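You operate a simulated robot arm through the tools that you are given. There is no shell and no other tool. Be economical: measure what you need, move in short steps, check, and stop when the job is done.

Carry out the task below with a simulated robot arm. There is one attempt and no reset: what you move stays moved.

## Task
Put the bottle marked "varnish" from the top of table with black legs on the board marked pine.
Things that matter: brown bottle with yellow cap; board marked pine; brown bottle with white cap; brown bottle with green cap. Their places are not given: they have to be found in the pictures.

The check looks at the end state, three seconds after you hand in, the way a careful person would. Anything else that was tipped, shoved, dropped, spilled or broken makes it a failure.

## Robot
A 6-joint arm with a two-finger parallel gripper, fixed in place. Base frame: the origin is at the foot of the arm, x ahead of it, y to its left, z up; the work surface is at about z = 820. Readings come in mm, degrees, newtons and seconds.
With the tool pointing down near the work surface it reaches from about 260 to 680 mm from the base axis. Its first joint turns from -66.0 to 66.0 degrees. Payload 2.9 kg.
The TCP is the grasp point between the finger pads, 30 mm short of the fingertips. In the tool frame z runs along the fingers and y along their closing line. The gripper opens to 110 mm. The fingers are 20 mm wide and 10 mm thick; the gripper's body (48 by 112 mm) begins 55 mm behind the TCP.
Orientation is that of the tool frame in the base frame, as a unit quaternion [x, y, z, w]. With the fingers straight down and closing along the base's y, the tool's x points along the base's -x, its y along +y and its z along -z.

## Interface
- The arm moves only by the tool drive_tool. Its argument "rows" is text: rows parted by semicolons, each of 7 numbers parted by spaces: the turn, a rotation vector about the base's x, y, z in units of 6 degrees (1.0 is 6 degrees), then the shift along the base's x, y, z in units of 20 mm (1.0 is 20 mm), then the closure, from 0 (fully open) to 1 (shut). In form: wx wy wz tx ty tz gripper; .... A call has 1 to 10 rows; each row shifts and turns the commanded pose from where the row before left it. A call with a number of a shift or a turn outside -1 to 1 is refused whole. A row lasts 0.2 s, in which the tool goes at most 50 mm and 8.6 degrees; a call with a longer step from one row to the next is refused whole, and so is a gripper value outside its range. A pose out of reach is approached as far as the arm can. The call stops where the force on the tool passes 40 N (or 10 N more than at its start, if that is more) or the arm is blocked; 0.2 s more then pass. The fingers move at their own pace (about 108 mm/s each) and stop on an object; they squeeze with about 45 N. The grip force told is the motor's: it shows also when the fingers shut on nothing. Time passes only in rows, and 0.2 s behind the last, so rows that do not move let the fingers close. It gives the time, the measured TCP pose, the force on the tool (base axes), the opening and the grip force at its end, in the units of the frame above (readings bear some noise), and new pictures: "pictures" is both (left out), scene, wrist or none.
- Cameras (640 x 400 px; columns grow to the right, rows downward): "scene" is fixed at [98, 452.9, 1387.3]; the picture's right is [-0.52, -0.85, 0.00], its down [-0.48, 0.29, -0.83] and it looks along [0.71, -0.43, -0.56] (base axes); focal length 319 px, centre (320, 200). "wrist" rides on the gripper at [-36, 0, -57] in the tool frame; the picture's right is [0.00, -1.00, 0.00], its down [0.97, 0.00, -0.24] and it looks along [0.24, 0.00, 0.97] (tool axes); focal length 218 px, centre (320, 200).
- locate(camera, pixels): there is no depth. For up to 12 entries [column, row, z] of the newest picture of that camera ("zoom" is the newest enlarged one), the place [x, y] in the base frame at which the ray of that pixel passes the height z, good to about 3 mm. No time passes.
- enlarge(camera, box): a new picture of the part [left, top, right, bottom] of that camera's present view, enlarged. No time passes.
- finish_job(): hands the job in; it is judged then, once.

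Work in short steps. Measure before you move; look again where a grasp or a placing could have gone wrong, and mend it. You have 60 turns and 120 pictures in all, those below and enlarged ones among them. Open the gripper and draw the arm clear of the work before you hand the job in, unless the task says otherwise; then end with one line.

The tools are called as a command line: name --argument value ..., lists and objects as JSON in quotes. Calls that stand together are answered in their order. drive_tool: Moves the arm, as the interface text tells. Its arguments: {"type":"object","properties":{"rows":{"type":"string"},"pictures":{"type":"string","enum":["both","scene","wrist","none"]}},"required":["rows"]} The other tools are called the same way: locate (camera, pixels) gives the place at which the rays of pixels pass given heights; enlarge (camera, box) takes an enlarged picture of a part of a camera's view; finish_job () hands the job in.

At the start:

```text
clock: 0.0
eef_pos: [476.1, 113.0, 1154.9]
orientation: [0.0, 1.0, 0.0, 0.0]
ft_force: [-0.4, 0.0, 0.0]
grip_width: 109.8
grasp_force: 0.0
```

scene: 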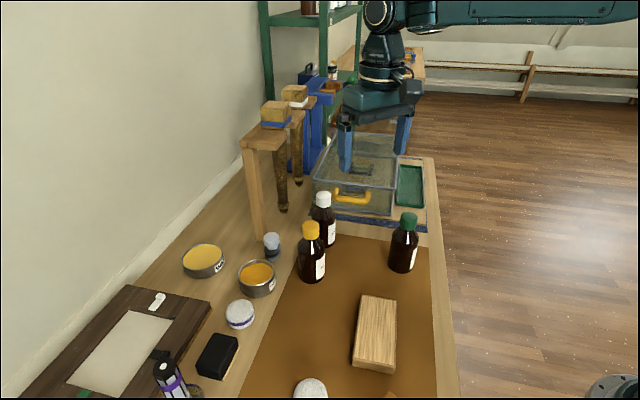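
wrist: 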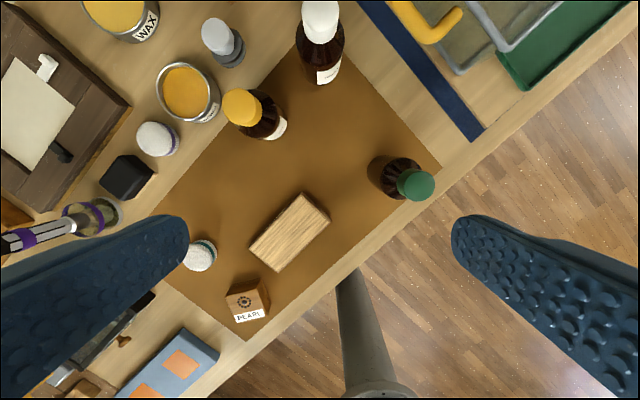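

The pictures show three brown bottles near scene (311,253), (323,220) and (403,245), plus a board near (375,333). I'll enlarge to read the labels.

enlarge --camera "scene" --box '[280, 180, 440, 280]'

enlarge --camera "wrist" --box '[200, 0, 460, 162]'

enlarge --camera "wrist" --box '[140, 170, 440, 358]'

enlarge --camera "scene" --box '[220, 240, 460, 400]'

```text
4.00 times, centred on (360, 230) of scene
```

zoom: 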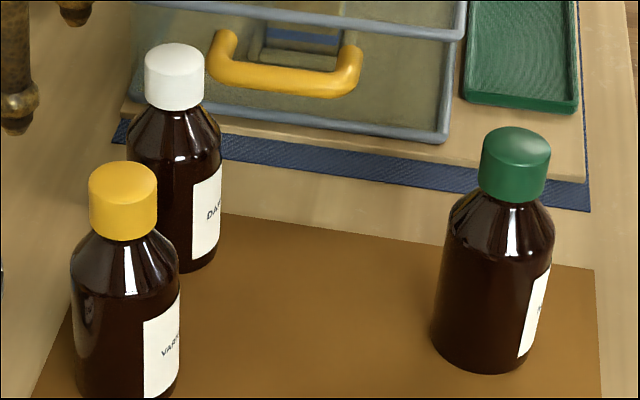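

```text
2.46 times, centred on (330, 81) of wrist
```

zoom: 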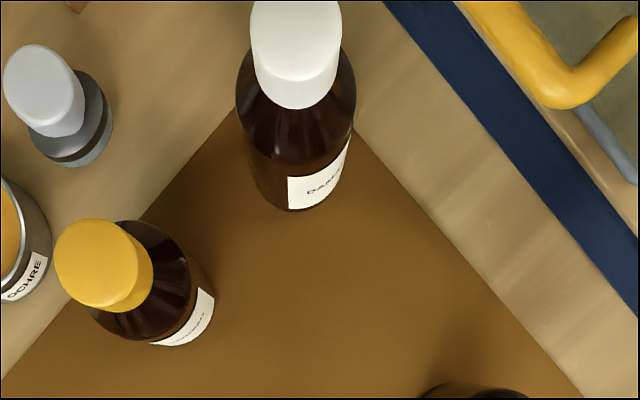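

```text
2.13 times, centred on (290, 264) of wrist
```

zoom: 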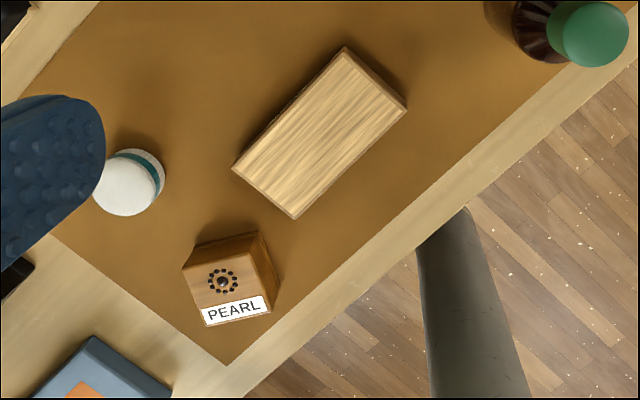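

```text
2.50 times, centred on (340, 320) of scene
```

zoom: 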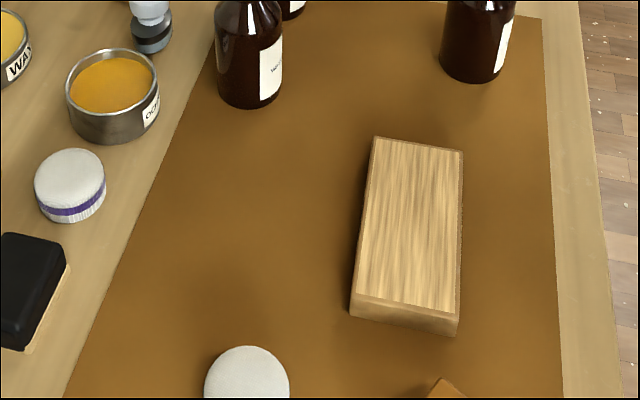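

The yellow-capped bottle's label starts "VAR". I'll read it more closely, look for the "pine" marking, and locate the objects.

enlarge --camera "scene" --box '[296, 250, 336, 275]'

enlarge --camera "wrist" --box '[0, 200, 320, 400]'

locate --camera "scene" --pixels '[[311, 230, 950], [312, 275, 820], [323, 199, 950], [404, 220, 950], [403, 265, 820], [361, 294, 840], [396, 299, 840], [352, 364, 840], [394, 368, 840], [394, 374, 820], [352, 366, 820]]'

locate --camera "wrist" --pixels '[[242, 107, 950], [320, 20, 950], [415, 185, 950], [249, 249, 840], [279, 272, 840], [301, 193, 840], [330, 220, 840], [245, 300, 820], [200, 256, 830], [270, 128, 820]]'

```text
16.00 times, centred on (316, 262) of scene
```

zoom: 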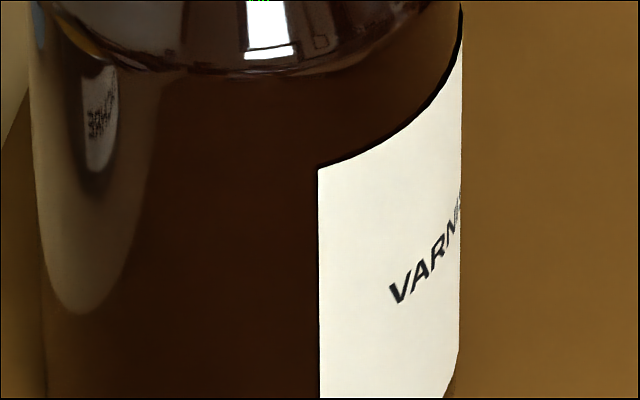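

```text
2.00 times, centred on (160, 300) of wrist
```

zoom: 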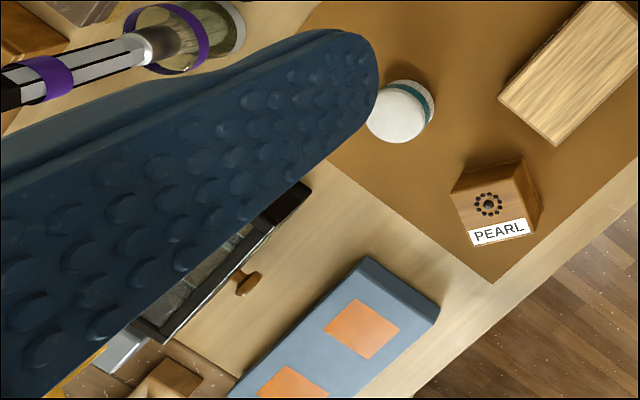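

```text
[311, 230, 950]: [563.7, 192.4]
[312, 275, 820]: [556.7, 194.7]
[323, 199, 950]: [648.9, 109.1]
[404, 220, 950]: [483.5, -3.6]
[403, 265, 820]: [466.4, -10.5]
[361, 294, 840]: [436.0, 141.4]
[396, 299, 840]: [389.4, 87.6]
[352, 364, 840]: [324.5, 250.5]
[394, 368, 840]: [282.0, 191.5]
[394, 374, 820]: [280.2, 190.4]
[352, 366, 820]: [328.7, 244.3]
```

```text
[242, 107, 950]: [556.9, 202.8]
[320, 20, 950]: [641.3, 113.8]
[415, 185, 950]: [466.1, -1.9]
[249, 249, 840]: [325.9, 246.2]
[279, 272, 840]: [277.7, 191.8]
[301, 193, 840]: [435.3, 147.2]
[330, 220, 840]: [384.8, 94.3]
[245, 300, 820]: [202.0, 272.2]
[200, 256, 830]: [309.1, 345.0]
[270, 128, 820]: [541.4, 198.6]
```

The yellow cap is the varnish bottle. Next I need to confirm the pine marking, so I'll enlarge the block's sides and the rest of the surroundings.

enlarge --camera "scene" --box '[340, 350, 420, 400]'

enlarge --camera "wrist" --box '[240, 185, 340, 275]'

enlarge --camera "scene" --box '[0, 240, 256, 400]'

enlarge --camera "scene" --box '[220, 0, 460, 150]'

```text
8.00 times, centred on (380, 375) of scene
```

zoom: 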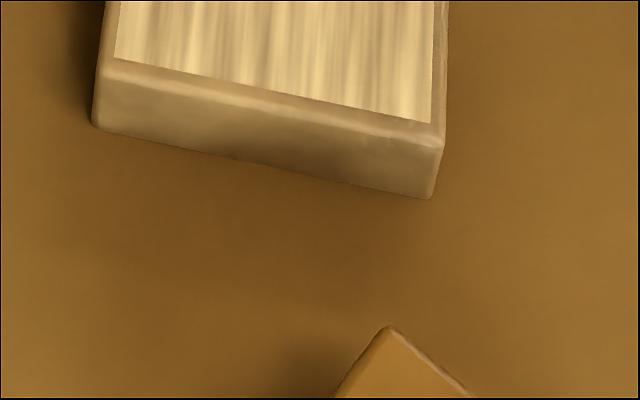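

```text
4.44 times, centred on (290, 230) of wrist
```

zoom: 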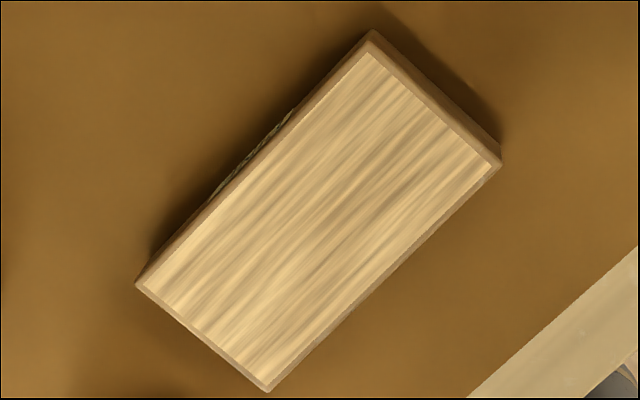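

```text
2.50 times, centred on (128, 320) of scene
```

zoom: 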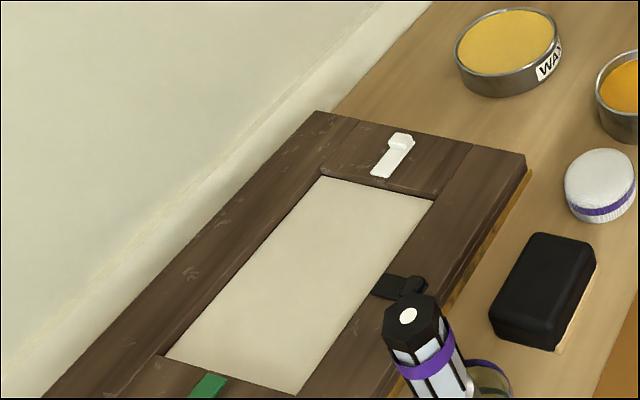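

```text
2.67 times, centred on (340, 75) of scene
```

zoom: 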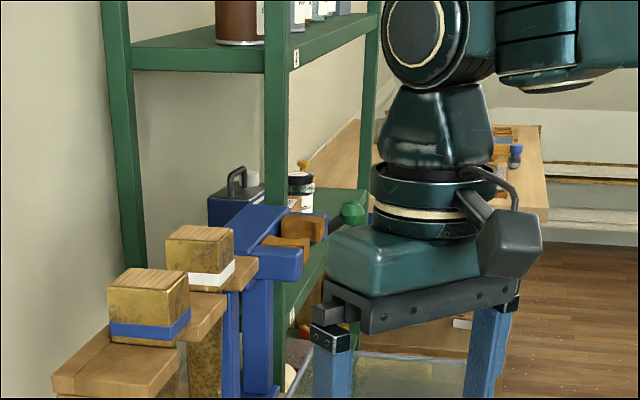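

A marking shows on the block's wall-facing side. Now I'll check the bottle's clearances: tin (257,278), grey jar (272,245), clamp stand (258,235) and white-capped bottle.

locate --camera "scene" --pixels '[[257, 270, 850], [276, 275, 850], [272, 240, 870], [272, 255, 820], [258, 236, 820], [284, 210, 820], [299, 272, 825], [325, 274, 825], [311, 283, 820], [323, 246, 820]]'

locate --camera "wrist" --pixels '[[187, 92, 850], [213, 105, 850], [217, 35, 870], [230, 57, 820], [286, 128, 825], [266, 140, 820], [258, 92, 930], [240, 90, 965], [226, 112, 950], [320, 84, 820]]'

enlarge --camera "scene" --box '[230, 190, 358, 290]'

```text
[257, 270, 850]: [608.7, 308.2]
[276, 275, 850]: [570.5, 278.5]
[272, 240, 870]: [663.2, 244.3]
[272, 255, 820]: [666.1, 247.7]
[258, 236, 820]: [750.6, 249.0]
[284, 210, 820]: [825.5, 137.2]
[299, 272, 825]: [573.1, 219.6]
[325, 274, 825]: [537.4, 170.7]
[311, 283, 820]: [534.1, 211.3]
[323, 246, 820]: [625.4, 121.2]
```

```text
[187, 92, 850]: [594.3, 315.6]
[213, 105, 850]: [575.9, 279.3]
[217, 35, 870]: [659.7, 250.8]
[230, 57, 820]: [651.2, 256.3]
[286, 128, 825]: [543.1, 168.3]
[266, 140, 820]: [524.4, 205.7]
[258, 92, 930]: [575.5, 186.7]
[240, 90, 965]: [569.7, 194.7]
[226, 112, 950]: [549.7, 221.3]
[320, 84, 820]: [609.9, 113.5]
```

```text
4.00 times, centred on (294, 240) of scene
```

zoom: 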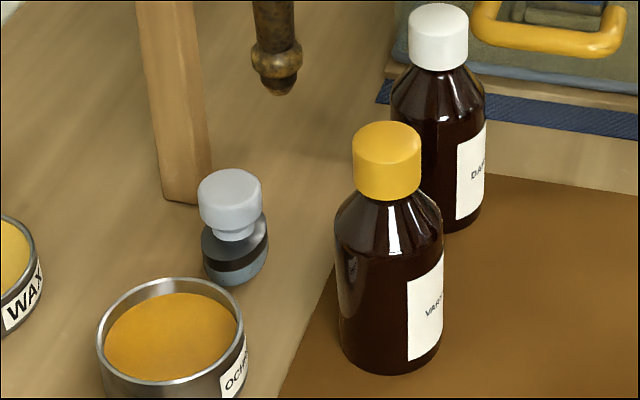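

The bottle axis is at about (555,196), cap top about z 965, and the neighbours stay clear of fingers closing along y. I'll move above it at z ≈1075 and look.

drive_tool --rows "0 0 0 0.79 0.83 -0.8 0;0 0 0 0.79 0.83 -0.8 0;0 0 0 0.79 0.83 -0.8 0;0 0 0 0.79 0.83 -0.8 0;0 0 0 0.79 0.83 -0.8 0;0 0 0 0 0 0 0"

```text
clock: 1.4
eef_pos: [553.8, 195.0, 1075.3]
orientation: [0.0, 1.0, 0.0, 0.0]
ft_force: [0.8, 0.0, 0.7]
grip_width: 110.2
grasp_force: 0.0
```

scene: 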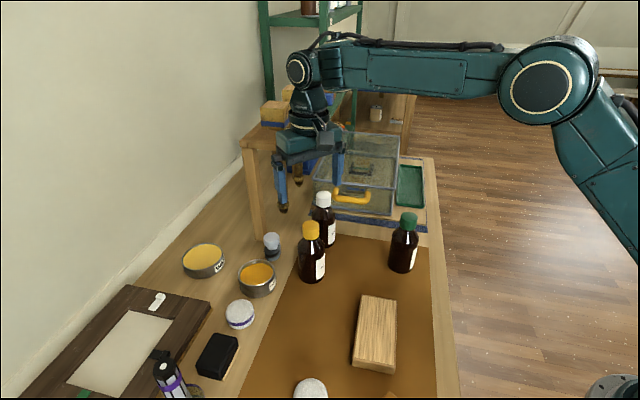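
wrist: 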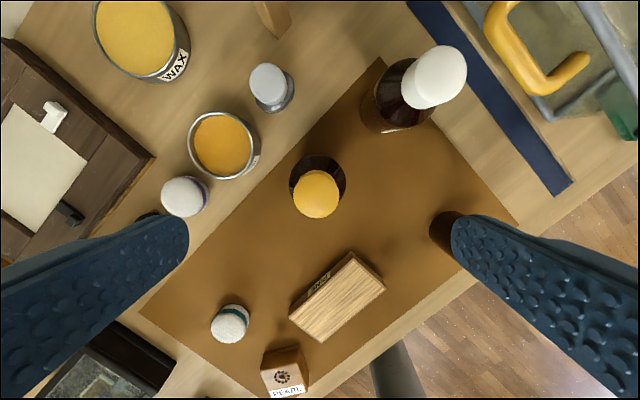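

The block's side label is now visible near wrist (318,285), and the cap is at (316,194). I'll enlarge it and measure both.

enlarge --camera "wrist" --box '[280, 245, 390, 345]'

locate --camera "wrist" --pixels '[[316, 195, 962], [293, 195, 962], [339, 195, 962], [317, 175, 900], [290, 181, 900], [345, 181, 900], [289, 317, 845], [321, 342, 845], [386, 288, 845], [350, 252, 845]]'

locate --camera "scene" --pixels '[[361, 294, 845], [396, 299, 845], [352, 364, 845], [394, 368, 845], [311, 226, 965]]'

```text
4.00 times, centred on (335, 295) of wrist
```

zoom: 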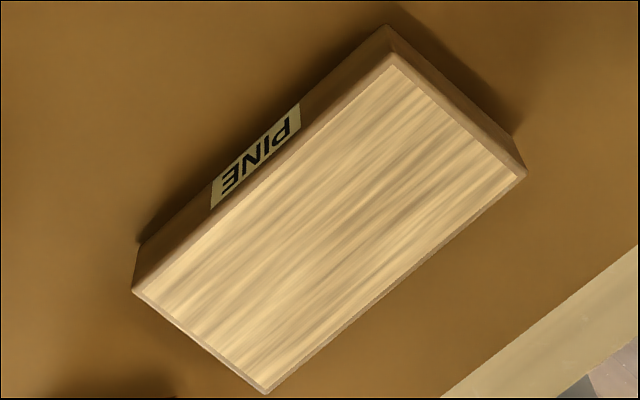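

```text
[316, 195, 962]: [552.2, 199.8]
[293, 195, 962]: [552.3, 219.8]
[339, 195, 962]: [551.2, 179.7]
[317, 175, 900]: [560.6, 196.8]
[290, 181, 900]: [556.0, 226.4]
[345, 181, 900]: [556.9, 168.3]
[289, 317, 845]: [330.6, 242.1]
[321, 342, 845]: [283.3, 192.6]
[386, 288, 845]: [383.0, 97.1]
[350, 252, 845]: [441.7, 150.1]
```

```text
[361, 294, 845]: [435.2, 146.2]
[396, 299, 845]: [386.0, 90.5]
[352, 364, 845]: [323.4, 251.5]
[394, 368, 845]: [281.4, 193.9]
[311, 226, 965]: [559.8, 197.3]
```

The label reads PINE, so the board is confirmed. Now I'll find the height of the bottle's shoulder and cap edge from their silhouettes so I can choose the grip height.

locate --camera "scene" --pixels '[[297.75, 249, 880], [297.75, 249, 890], [297.75, 249, 900], [302.3, 237.5, 920], [302.3, 237.5, 930], [302.3, 237.5, 940], [302.3, 226, 950], [302.3, 226, 960], [302.3, 226, 970]]'

enlarge --camera "scene" --box '[280, 215, 344, 290]'

```text
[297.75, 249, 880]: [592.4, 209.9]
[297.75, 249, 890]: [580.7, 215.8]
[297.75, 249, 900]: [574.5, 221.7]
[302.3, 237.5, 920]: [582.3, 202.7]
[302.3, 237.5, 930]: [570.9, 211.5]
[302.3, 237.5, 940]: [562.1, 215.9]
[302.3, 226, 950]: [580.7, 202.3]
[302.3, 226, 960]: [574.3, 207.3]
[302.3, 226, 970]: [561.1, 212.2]
```

```text
5.33 times, centred on (312, 252) of scene
```

zoom: 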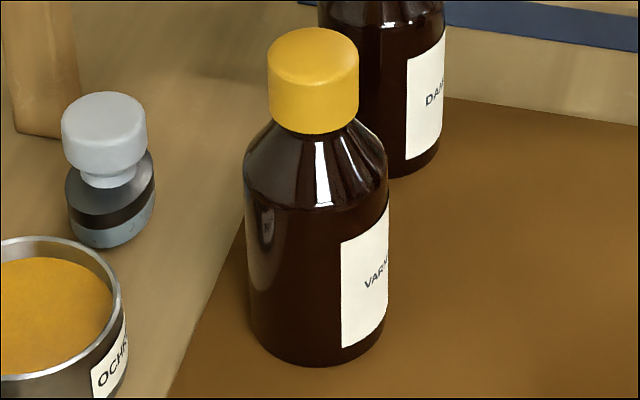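

The shoulder is at z ≈901, with the cap from z ≈931 to 967 and 40 mm wide. A cap grip with TCP at 960 and tips at 930 suits this best, so I'll descend to it.

drive_tool --rows "0 0 0 0.06 0.15 -0.96 0;0 0 0 0 0 -0.96 0;0 0 0 0 0 -0.96 0;0 0 0 0 0 -0.96 0;0 0 0 0 0 -0.96 0;0 0 0 0 0 -0.96 0;0 0 0 0 0 0 0"

```text
clock: 3.0
eef_pos: [557.2, 198.9, 960.8]
orientation: [0.001, 1.0, 0.0, -0.001]
ft_force: [0.2, -0.5, 1.2]
grip_width: 109.9
grasp_force: 0.0
```

scene: 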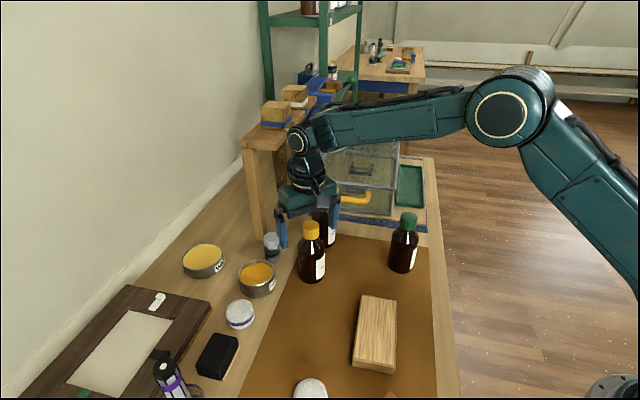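
wrist: 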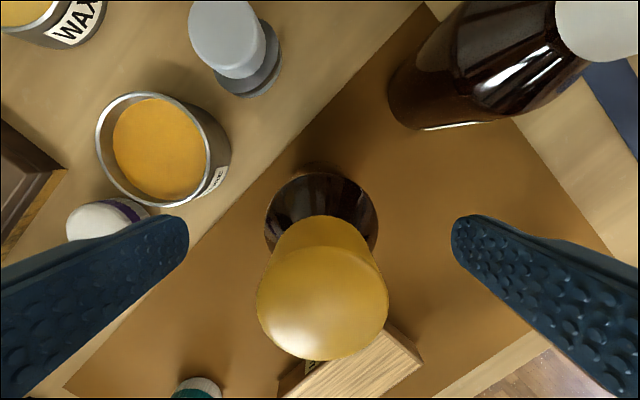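

The wrist shows the cap centre at about (322,303); in the scene the gripper appears slightly behind the cap. I'll measure before closing.

locate --camera "wrist" --pixels '[[322, 303, 967], [322, 247, 967], [322, 359, 967], [257, 300, 967], [388, 300, 967], [320, 216, 932]]'

enlarge --camera "scene" --box '[250, 160, 378, 260]'

```text
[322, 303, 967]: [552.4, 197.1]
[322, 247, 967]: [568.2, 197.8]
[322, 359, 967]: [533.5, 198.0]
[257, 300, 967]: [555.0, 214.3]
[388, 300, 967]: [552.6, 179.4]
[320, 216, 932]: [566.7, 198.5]
```

```text
4.00 times, centred on (314, 210) of scene
```

zoom: 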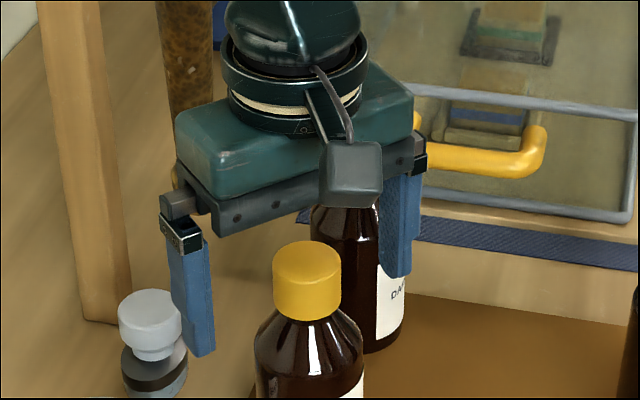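

The fingertip midpoint (308,238) agrees with the cap's lower edge, and the cap centre measures x ≈553. I'll nudge −4 mm in x and close.

drive_tool --rows "0 0 0 -0.18 -0.06 0 0;0 0 0 0 0 0 0.5;0 0 0 0 0 0 0.8;0 0 0 0 0 0 1;0 0 0 0 0 0 1;0 0 0 0 0 0 1"

```text
clock: 4.4
eef_pos: [553.5, 198.7, 961.2]
orientation: [0.0, 1.0, 0.0, 0.0]
ft_force: [0.5, 0.6, -0.9]
grip_width: 34.7
grasp_force: 45.3
```

scene: 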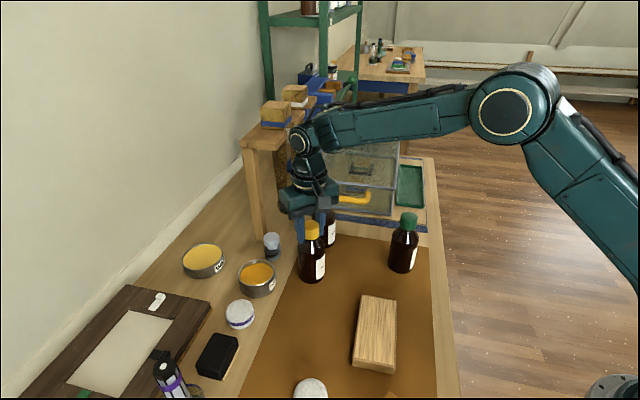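
wrist: 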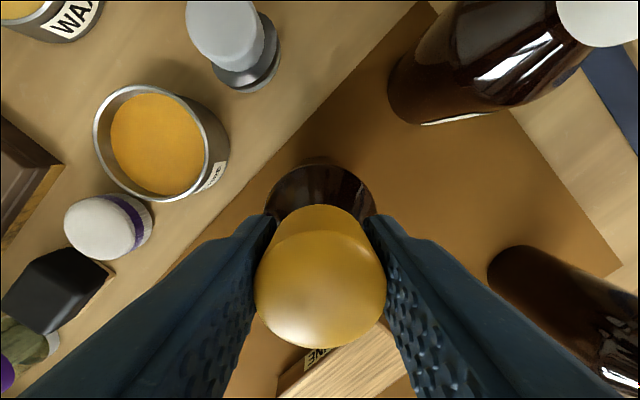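

The cap is gripped (34.7 mm wide, 45 N). I'll lift slowly by 80 mm.

drive_tool --rows "0 0 0 0 0 0.4 1;0 0 0 0 0 0.6 1;0 0 0 0 0 0.75 1;0 0 0 0 0 0.75 1;0 0 0 0 0 0.75 1;0 0 0 0 0 0.75 1;0 0 0 0 0 0 1"

```text
clock: 6.0
eef_pos: [552.8, 199.5, 1039.7]
orientation: [0.0, 1.0, 0.0, 0.0]
ft_force: [0.1, -0.5, -2.3]
grip_width: 34.8
grasp_force: 45.1
```

scene: 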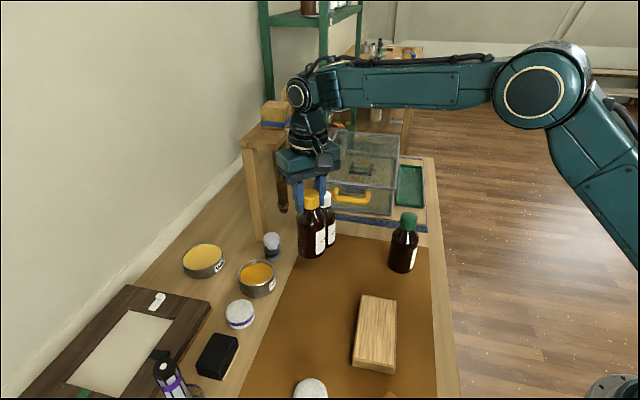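
wrist: 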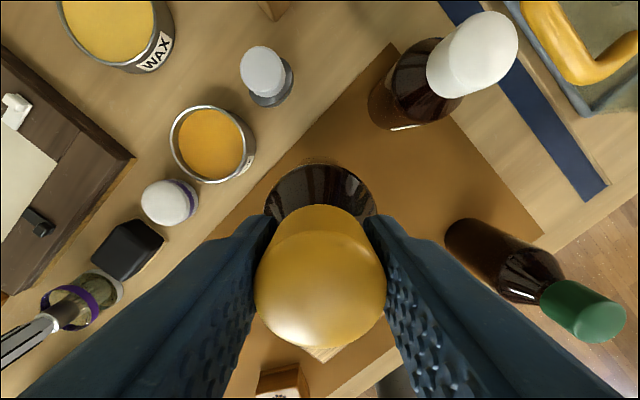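

The bottle came up straight. The board centre averages (358,170) over both cameras, so I'll move across at this height.

drive_tool --rows "0 0 0 -0.6 -0.09 0 1;0 0 0 -1 -0.15 0 1;0 0 0 -1 -0.15 0 1;0 0 0 -1 -0.15 0 1;0 0 0 -1 -0.15 0 1;0 0 0 -1 -0.15 0 1;0 0 0 -1 -0.15 0 1;0 0 0 -1 -0.15 0 1;0 0 0 -1 -0.15 0 1;0 0 0 -1 -0.15 0 1"

drive_tool --rows "0 0 0 -0.14 -0.02 0 1;0 0 0 0 0 0 1"

```text
clock: 8.2
eef_pos: [360.0, 170.6, 1040.4]
orientation: [0.0, 1.0, 0.0, 0.0]
ft_force: [0.4, 1.3, -3.3]
grip_width: 34.7
grasp_force: 45.3
```

scene: 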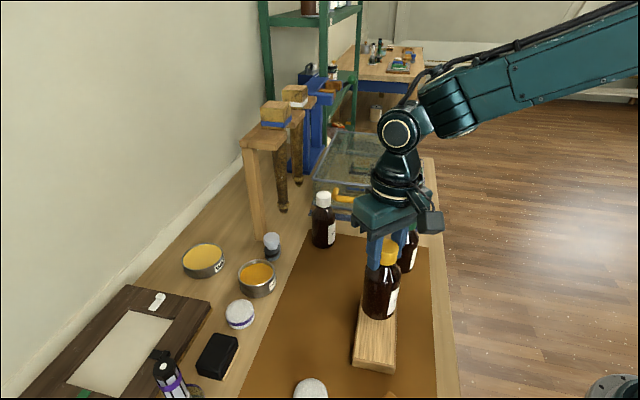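
wrist: 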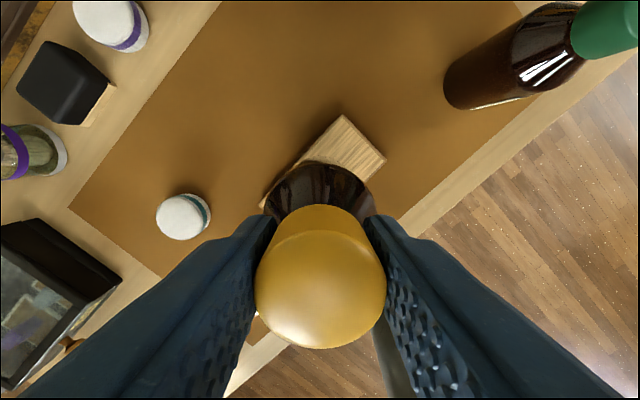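

```text
clock: 8.8
eef_pos: [357.5, 170.9, 1041.5]
orientation: [0.0, 1.0, 0.001, 0.0]
ft_force: [0.2, -0.5, -3.0]
grip_width: 34.6
grasp_force: 44.9
```

scene: 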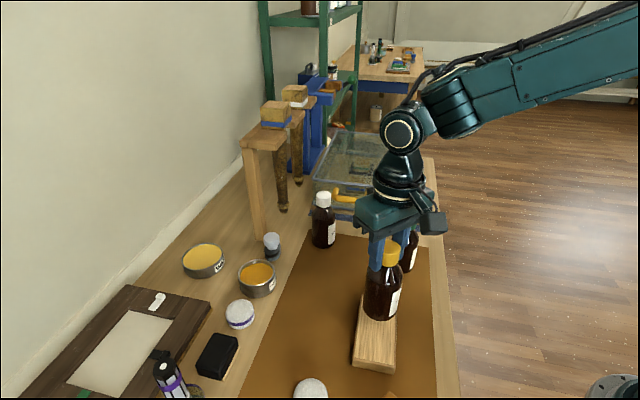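
wrist: 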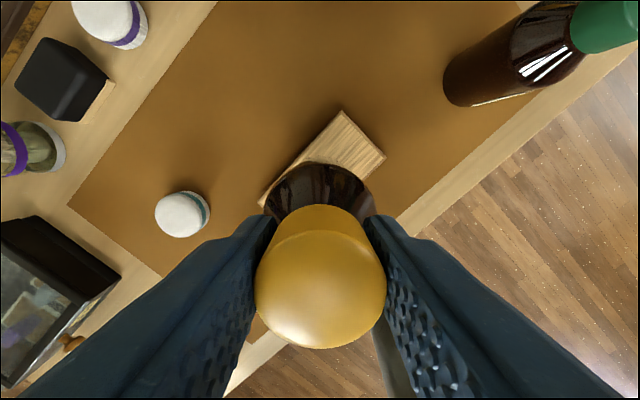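

The bottle base is at about z 900, and the board top about 845–848. I'll lower 44 mm and check alignment.

drive_tool --rows "0 0 0 0 0 -0.5 1;0 0 0 0 0 -0.6 1;0 0 0 0 0 -0.6 1;0 0 0 0 0 -0.5 1;0 0 0 0 0 0 1"

enlarge --camera "scene" --box '[320, 240, 448, 390]'

```text
clock: 10.0
eef_pos: [357.2, 168.0, 996.9]
orientation: [0.0, 1.0, 0.0, 0.0]
ft_force: [-0.5, -0.4, -4.2]
grip_width: 34.7
grasp_force: 45.2
```

scene: 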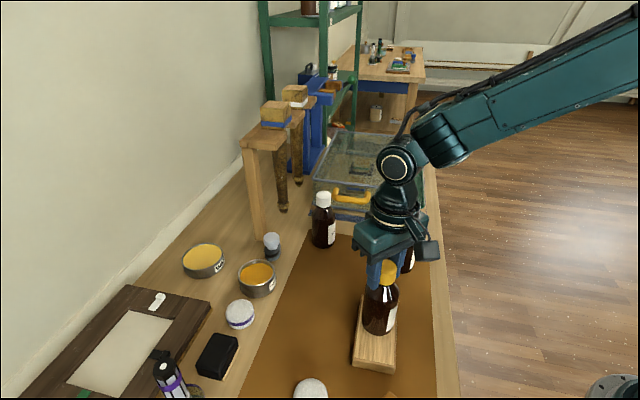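
wrist: 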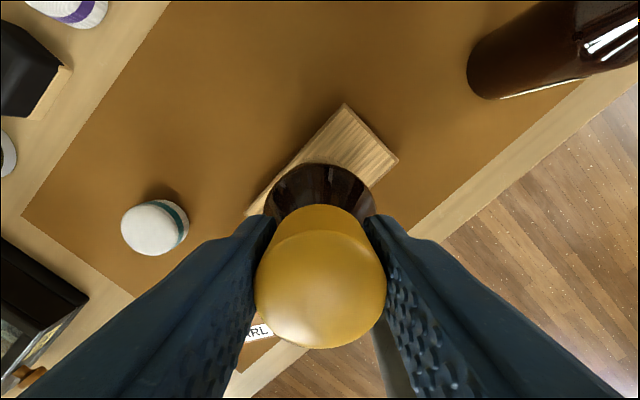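

```text
2.67 times, centred on (384, 315) of scene
```

zoom: 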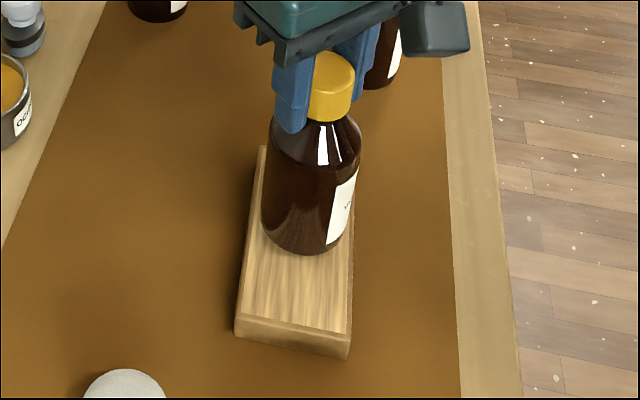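

The bottle looks a few mm right of the board's centreline. I'll locate the board's visible edges to check before setting it down.

locate --camera "wrist" --pixels '[[345, 103, 846], [398, 158, 846], [246, 214, 846], [372, 188, 846], [295, 158, 846]]'

locate --camera "scene" --pixels '[[352, 364, 846], [394, 369, 846], [363, 295, 846], [396, 326, 846], [379, 335, 856], [368, 327, 856], [394, 326, 856]]'

```text
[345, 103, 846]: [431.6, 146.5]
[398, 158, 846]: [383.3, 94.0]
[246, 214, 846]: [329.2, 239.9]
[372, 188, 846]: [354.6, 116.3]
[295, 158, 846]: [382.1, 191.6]
```

```text
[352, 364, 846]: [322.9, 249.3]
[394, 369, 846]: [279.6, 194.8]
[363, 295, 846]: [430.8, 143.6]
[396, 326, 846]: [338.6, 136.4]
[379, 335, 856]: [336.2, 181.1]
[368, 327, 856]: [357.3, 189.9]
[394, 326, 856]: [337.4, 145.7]
```

The board centre is (356,169.5), so the bottle is aligned to within about 2 mm. I'll shift +2 mm in y and lower in 2 mm steps until contact.

drive_tool --rows "0 0 0 0.03 0.1 -0.1 1;0 0 0 0 0 -0.1 1;0 0 0 0 0 -0.1 1;0 0 0 0 0 -0.05 1;0 0 0 0 0 0 1" --pictures "none"

```text
clock: 11.2
eef_pos: [358.5, 171.0, 990.5]
orientation: [0.0, 1.0, 0.0, 0.0]
ft_force: [-0.2, 0.0, -3.0]
grip_width: 34.9
grasp_force: 44.8
```

No contact yet, with Fz still at the bottle's weight. I'll continue down in small steps.

drive_tool --rows "0 0 0 0 0 -0.07 1;0 0 0 0 0 -0.07 1;0 0 0 0 0 0 1" --pictures "none"

```text
clock: 12.0
eef_pos: [358.1, 171.0, 987.1]
orientation: [-0.001, 1.0, 0.0, 0.0]
ft_force: [0.3, 0.3, -3.0]
grip_width: 34.8
grasp_force: 45.1
```

Still no contact, so I'll step down again.

drive_tool --rows "0 0 0 0 0 -0.06 1;0 0 0 0 0 -0.06 1;0 0 0 0 0 0 1" --pictures "none"

```text
clock: 12.8
eef_pos: [358.9, 171.7, 983.3]
orientation: [0.0, 1.0, 0.001, 0.0]
ft_force: [-1.8, -0.8, 6.3]
grip_width: 34.4
grasp_force: 45.0
```

Fz rose to +6 N, so the bottle has touched the board. I'll check the picture before releasing.

enlarge --camera "scene" --box '[320, 240, 448, 390]'

```text
2.67 times, centred on (384, 315) of scene
```

zoom: 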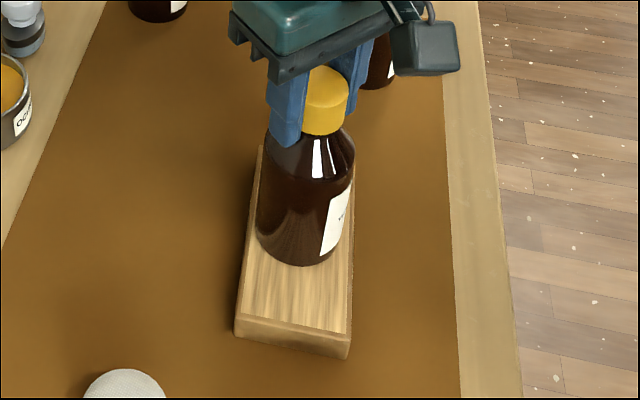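

The bottle stands on the board within its edges. I'll open the fingers gradually in place.

drive_tool --rows "0 0 0 0 0 0.02 0.6;0 0 0 0 0 0 0.4;0 0 0 0 0 0 0.2;0 0 0 0 0 0 0;0 0 0 0 0 0 0"

```text
clock: 14.0
eef_pos: [357.2, 171.9, 984.7]
orientation: [0.001, 1.0, 0.0, 0.0]
ft_force: [0.2, 0.1, 0.2]
grip_width: 109.7
grasp_force: 0.1
```

scene: 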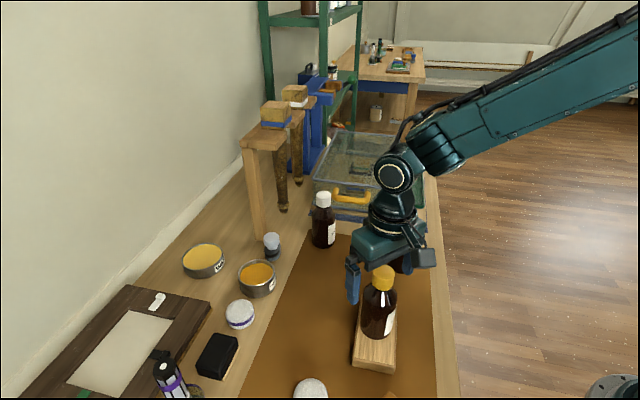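
wrist: 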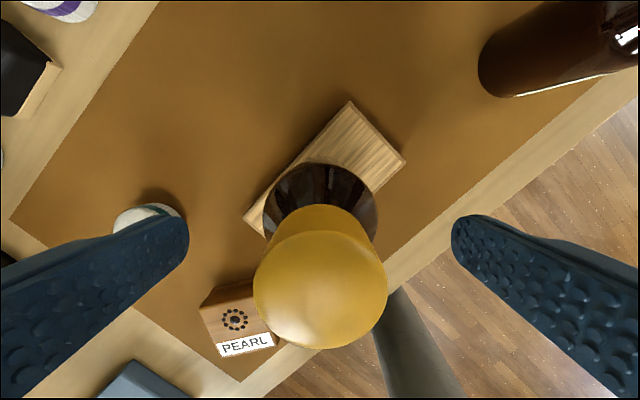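

The bottle is released and upright. I'll rise straight up and clear.

drive_tool --rows "0 0 0 0 0 0.5 0;0 0 0 0 0 1 0;0 0 0 0 0 1 0;0 0 0 0 0 1 0;0 0 0 0 0 1 0;0 0 0 0 0 1 0;0 0 0 0 0 1 0;0 0 0 0 0 1 0;0 0 0 0.8 -0.5 0 0;0 0 0 0.8 -0.5 0 0"

enlarge --camera "scene" --box '[280, 180, 448, 390]'

```text
clock: 16.2
eef_pos: [390.2, 150.8, 1133.8]
orientation: [0.001, 1.0, 0.0, 0.0]
ft_force: [-0.5, -0.4, 0.8]
grip_width: 110.1
grasp_force: 0.0
```

scene: 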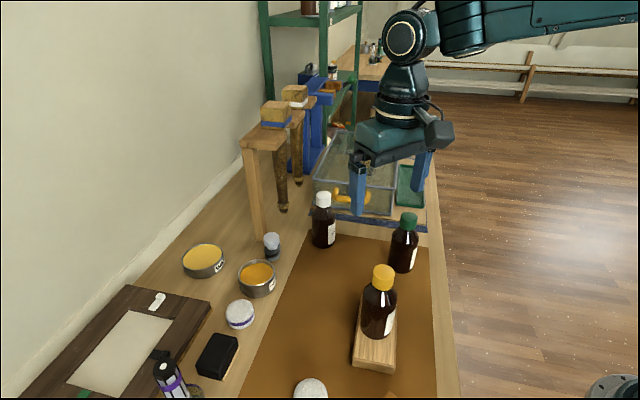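
wrist: 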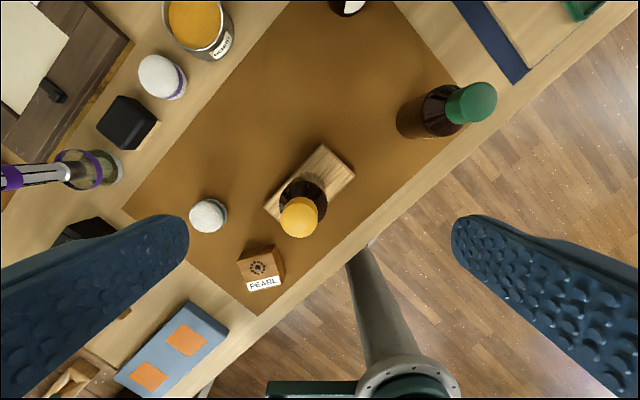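

```text
1.90 times, centred on (364, 285) of scene
```

zoom: 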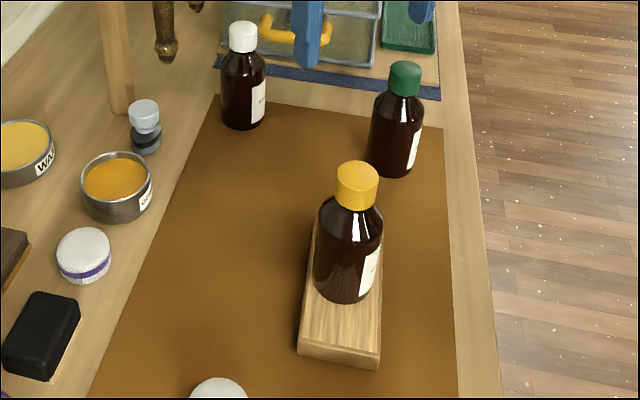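

The bottle stands upright on the pine board, nothing else looks moved, and the arm is clear. I'm handing in.

finish_job

```text
The job is handed in.
```

The varnish bottle (yellow cap) is standing upright on the board marked pine, nothing else was disturbed, and the gripper is open and clear.
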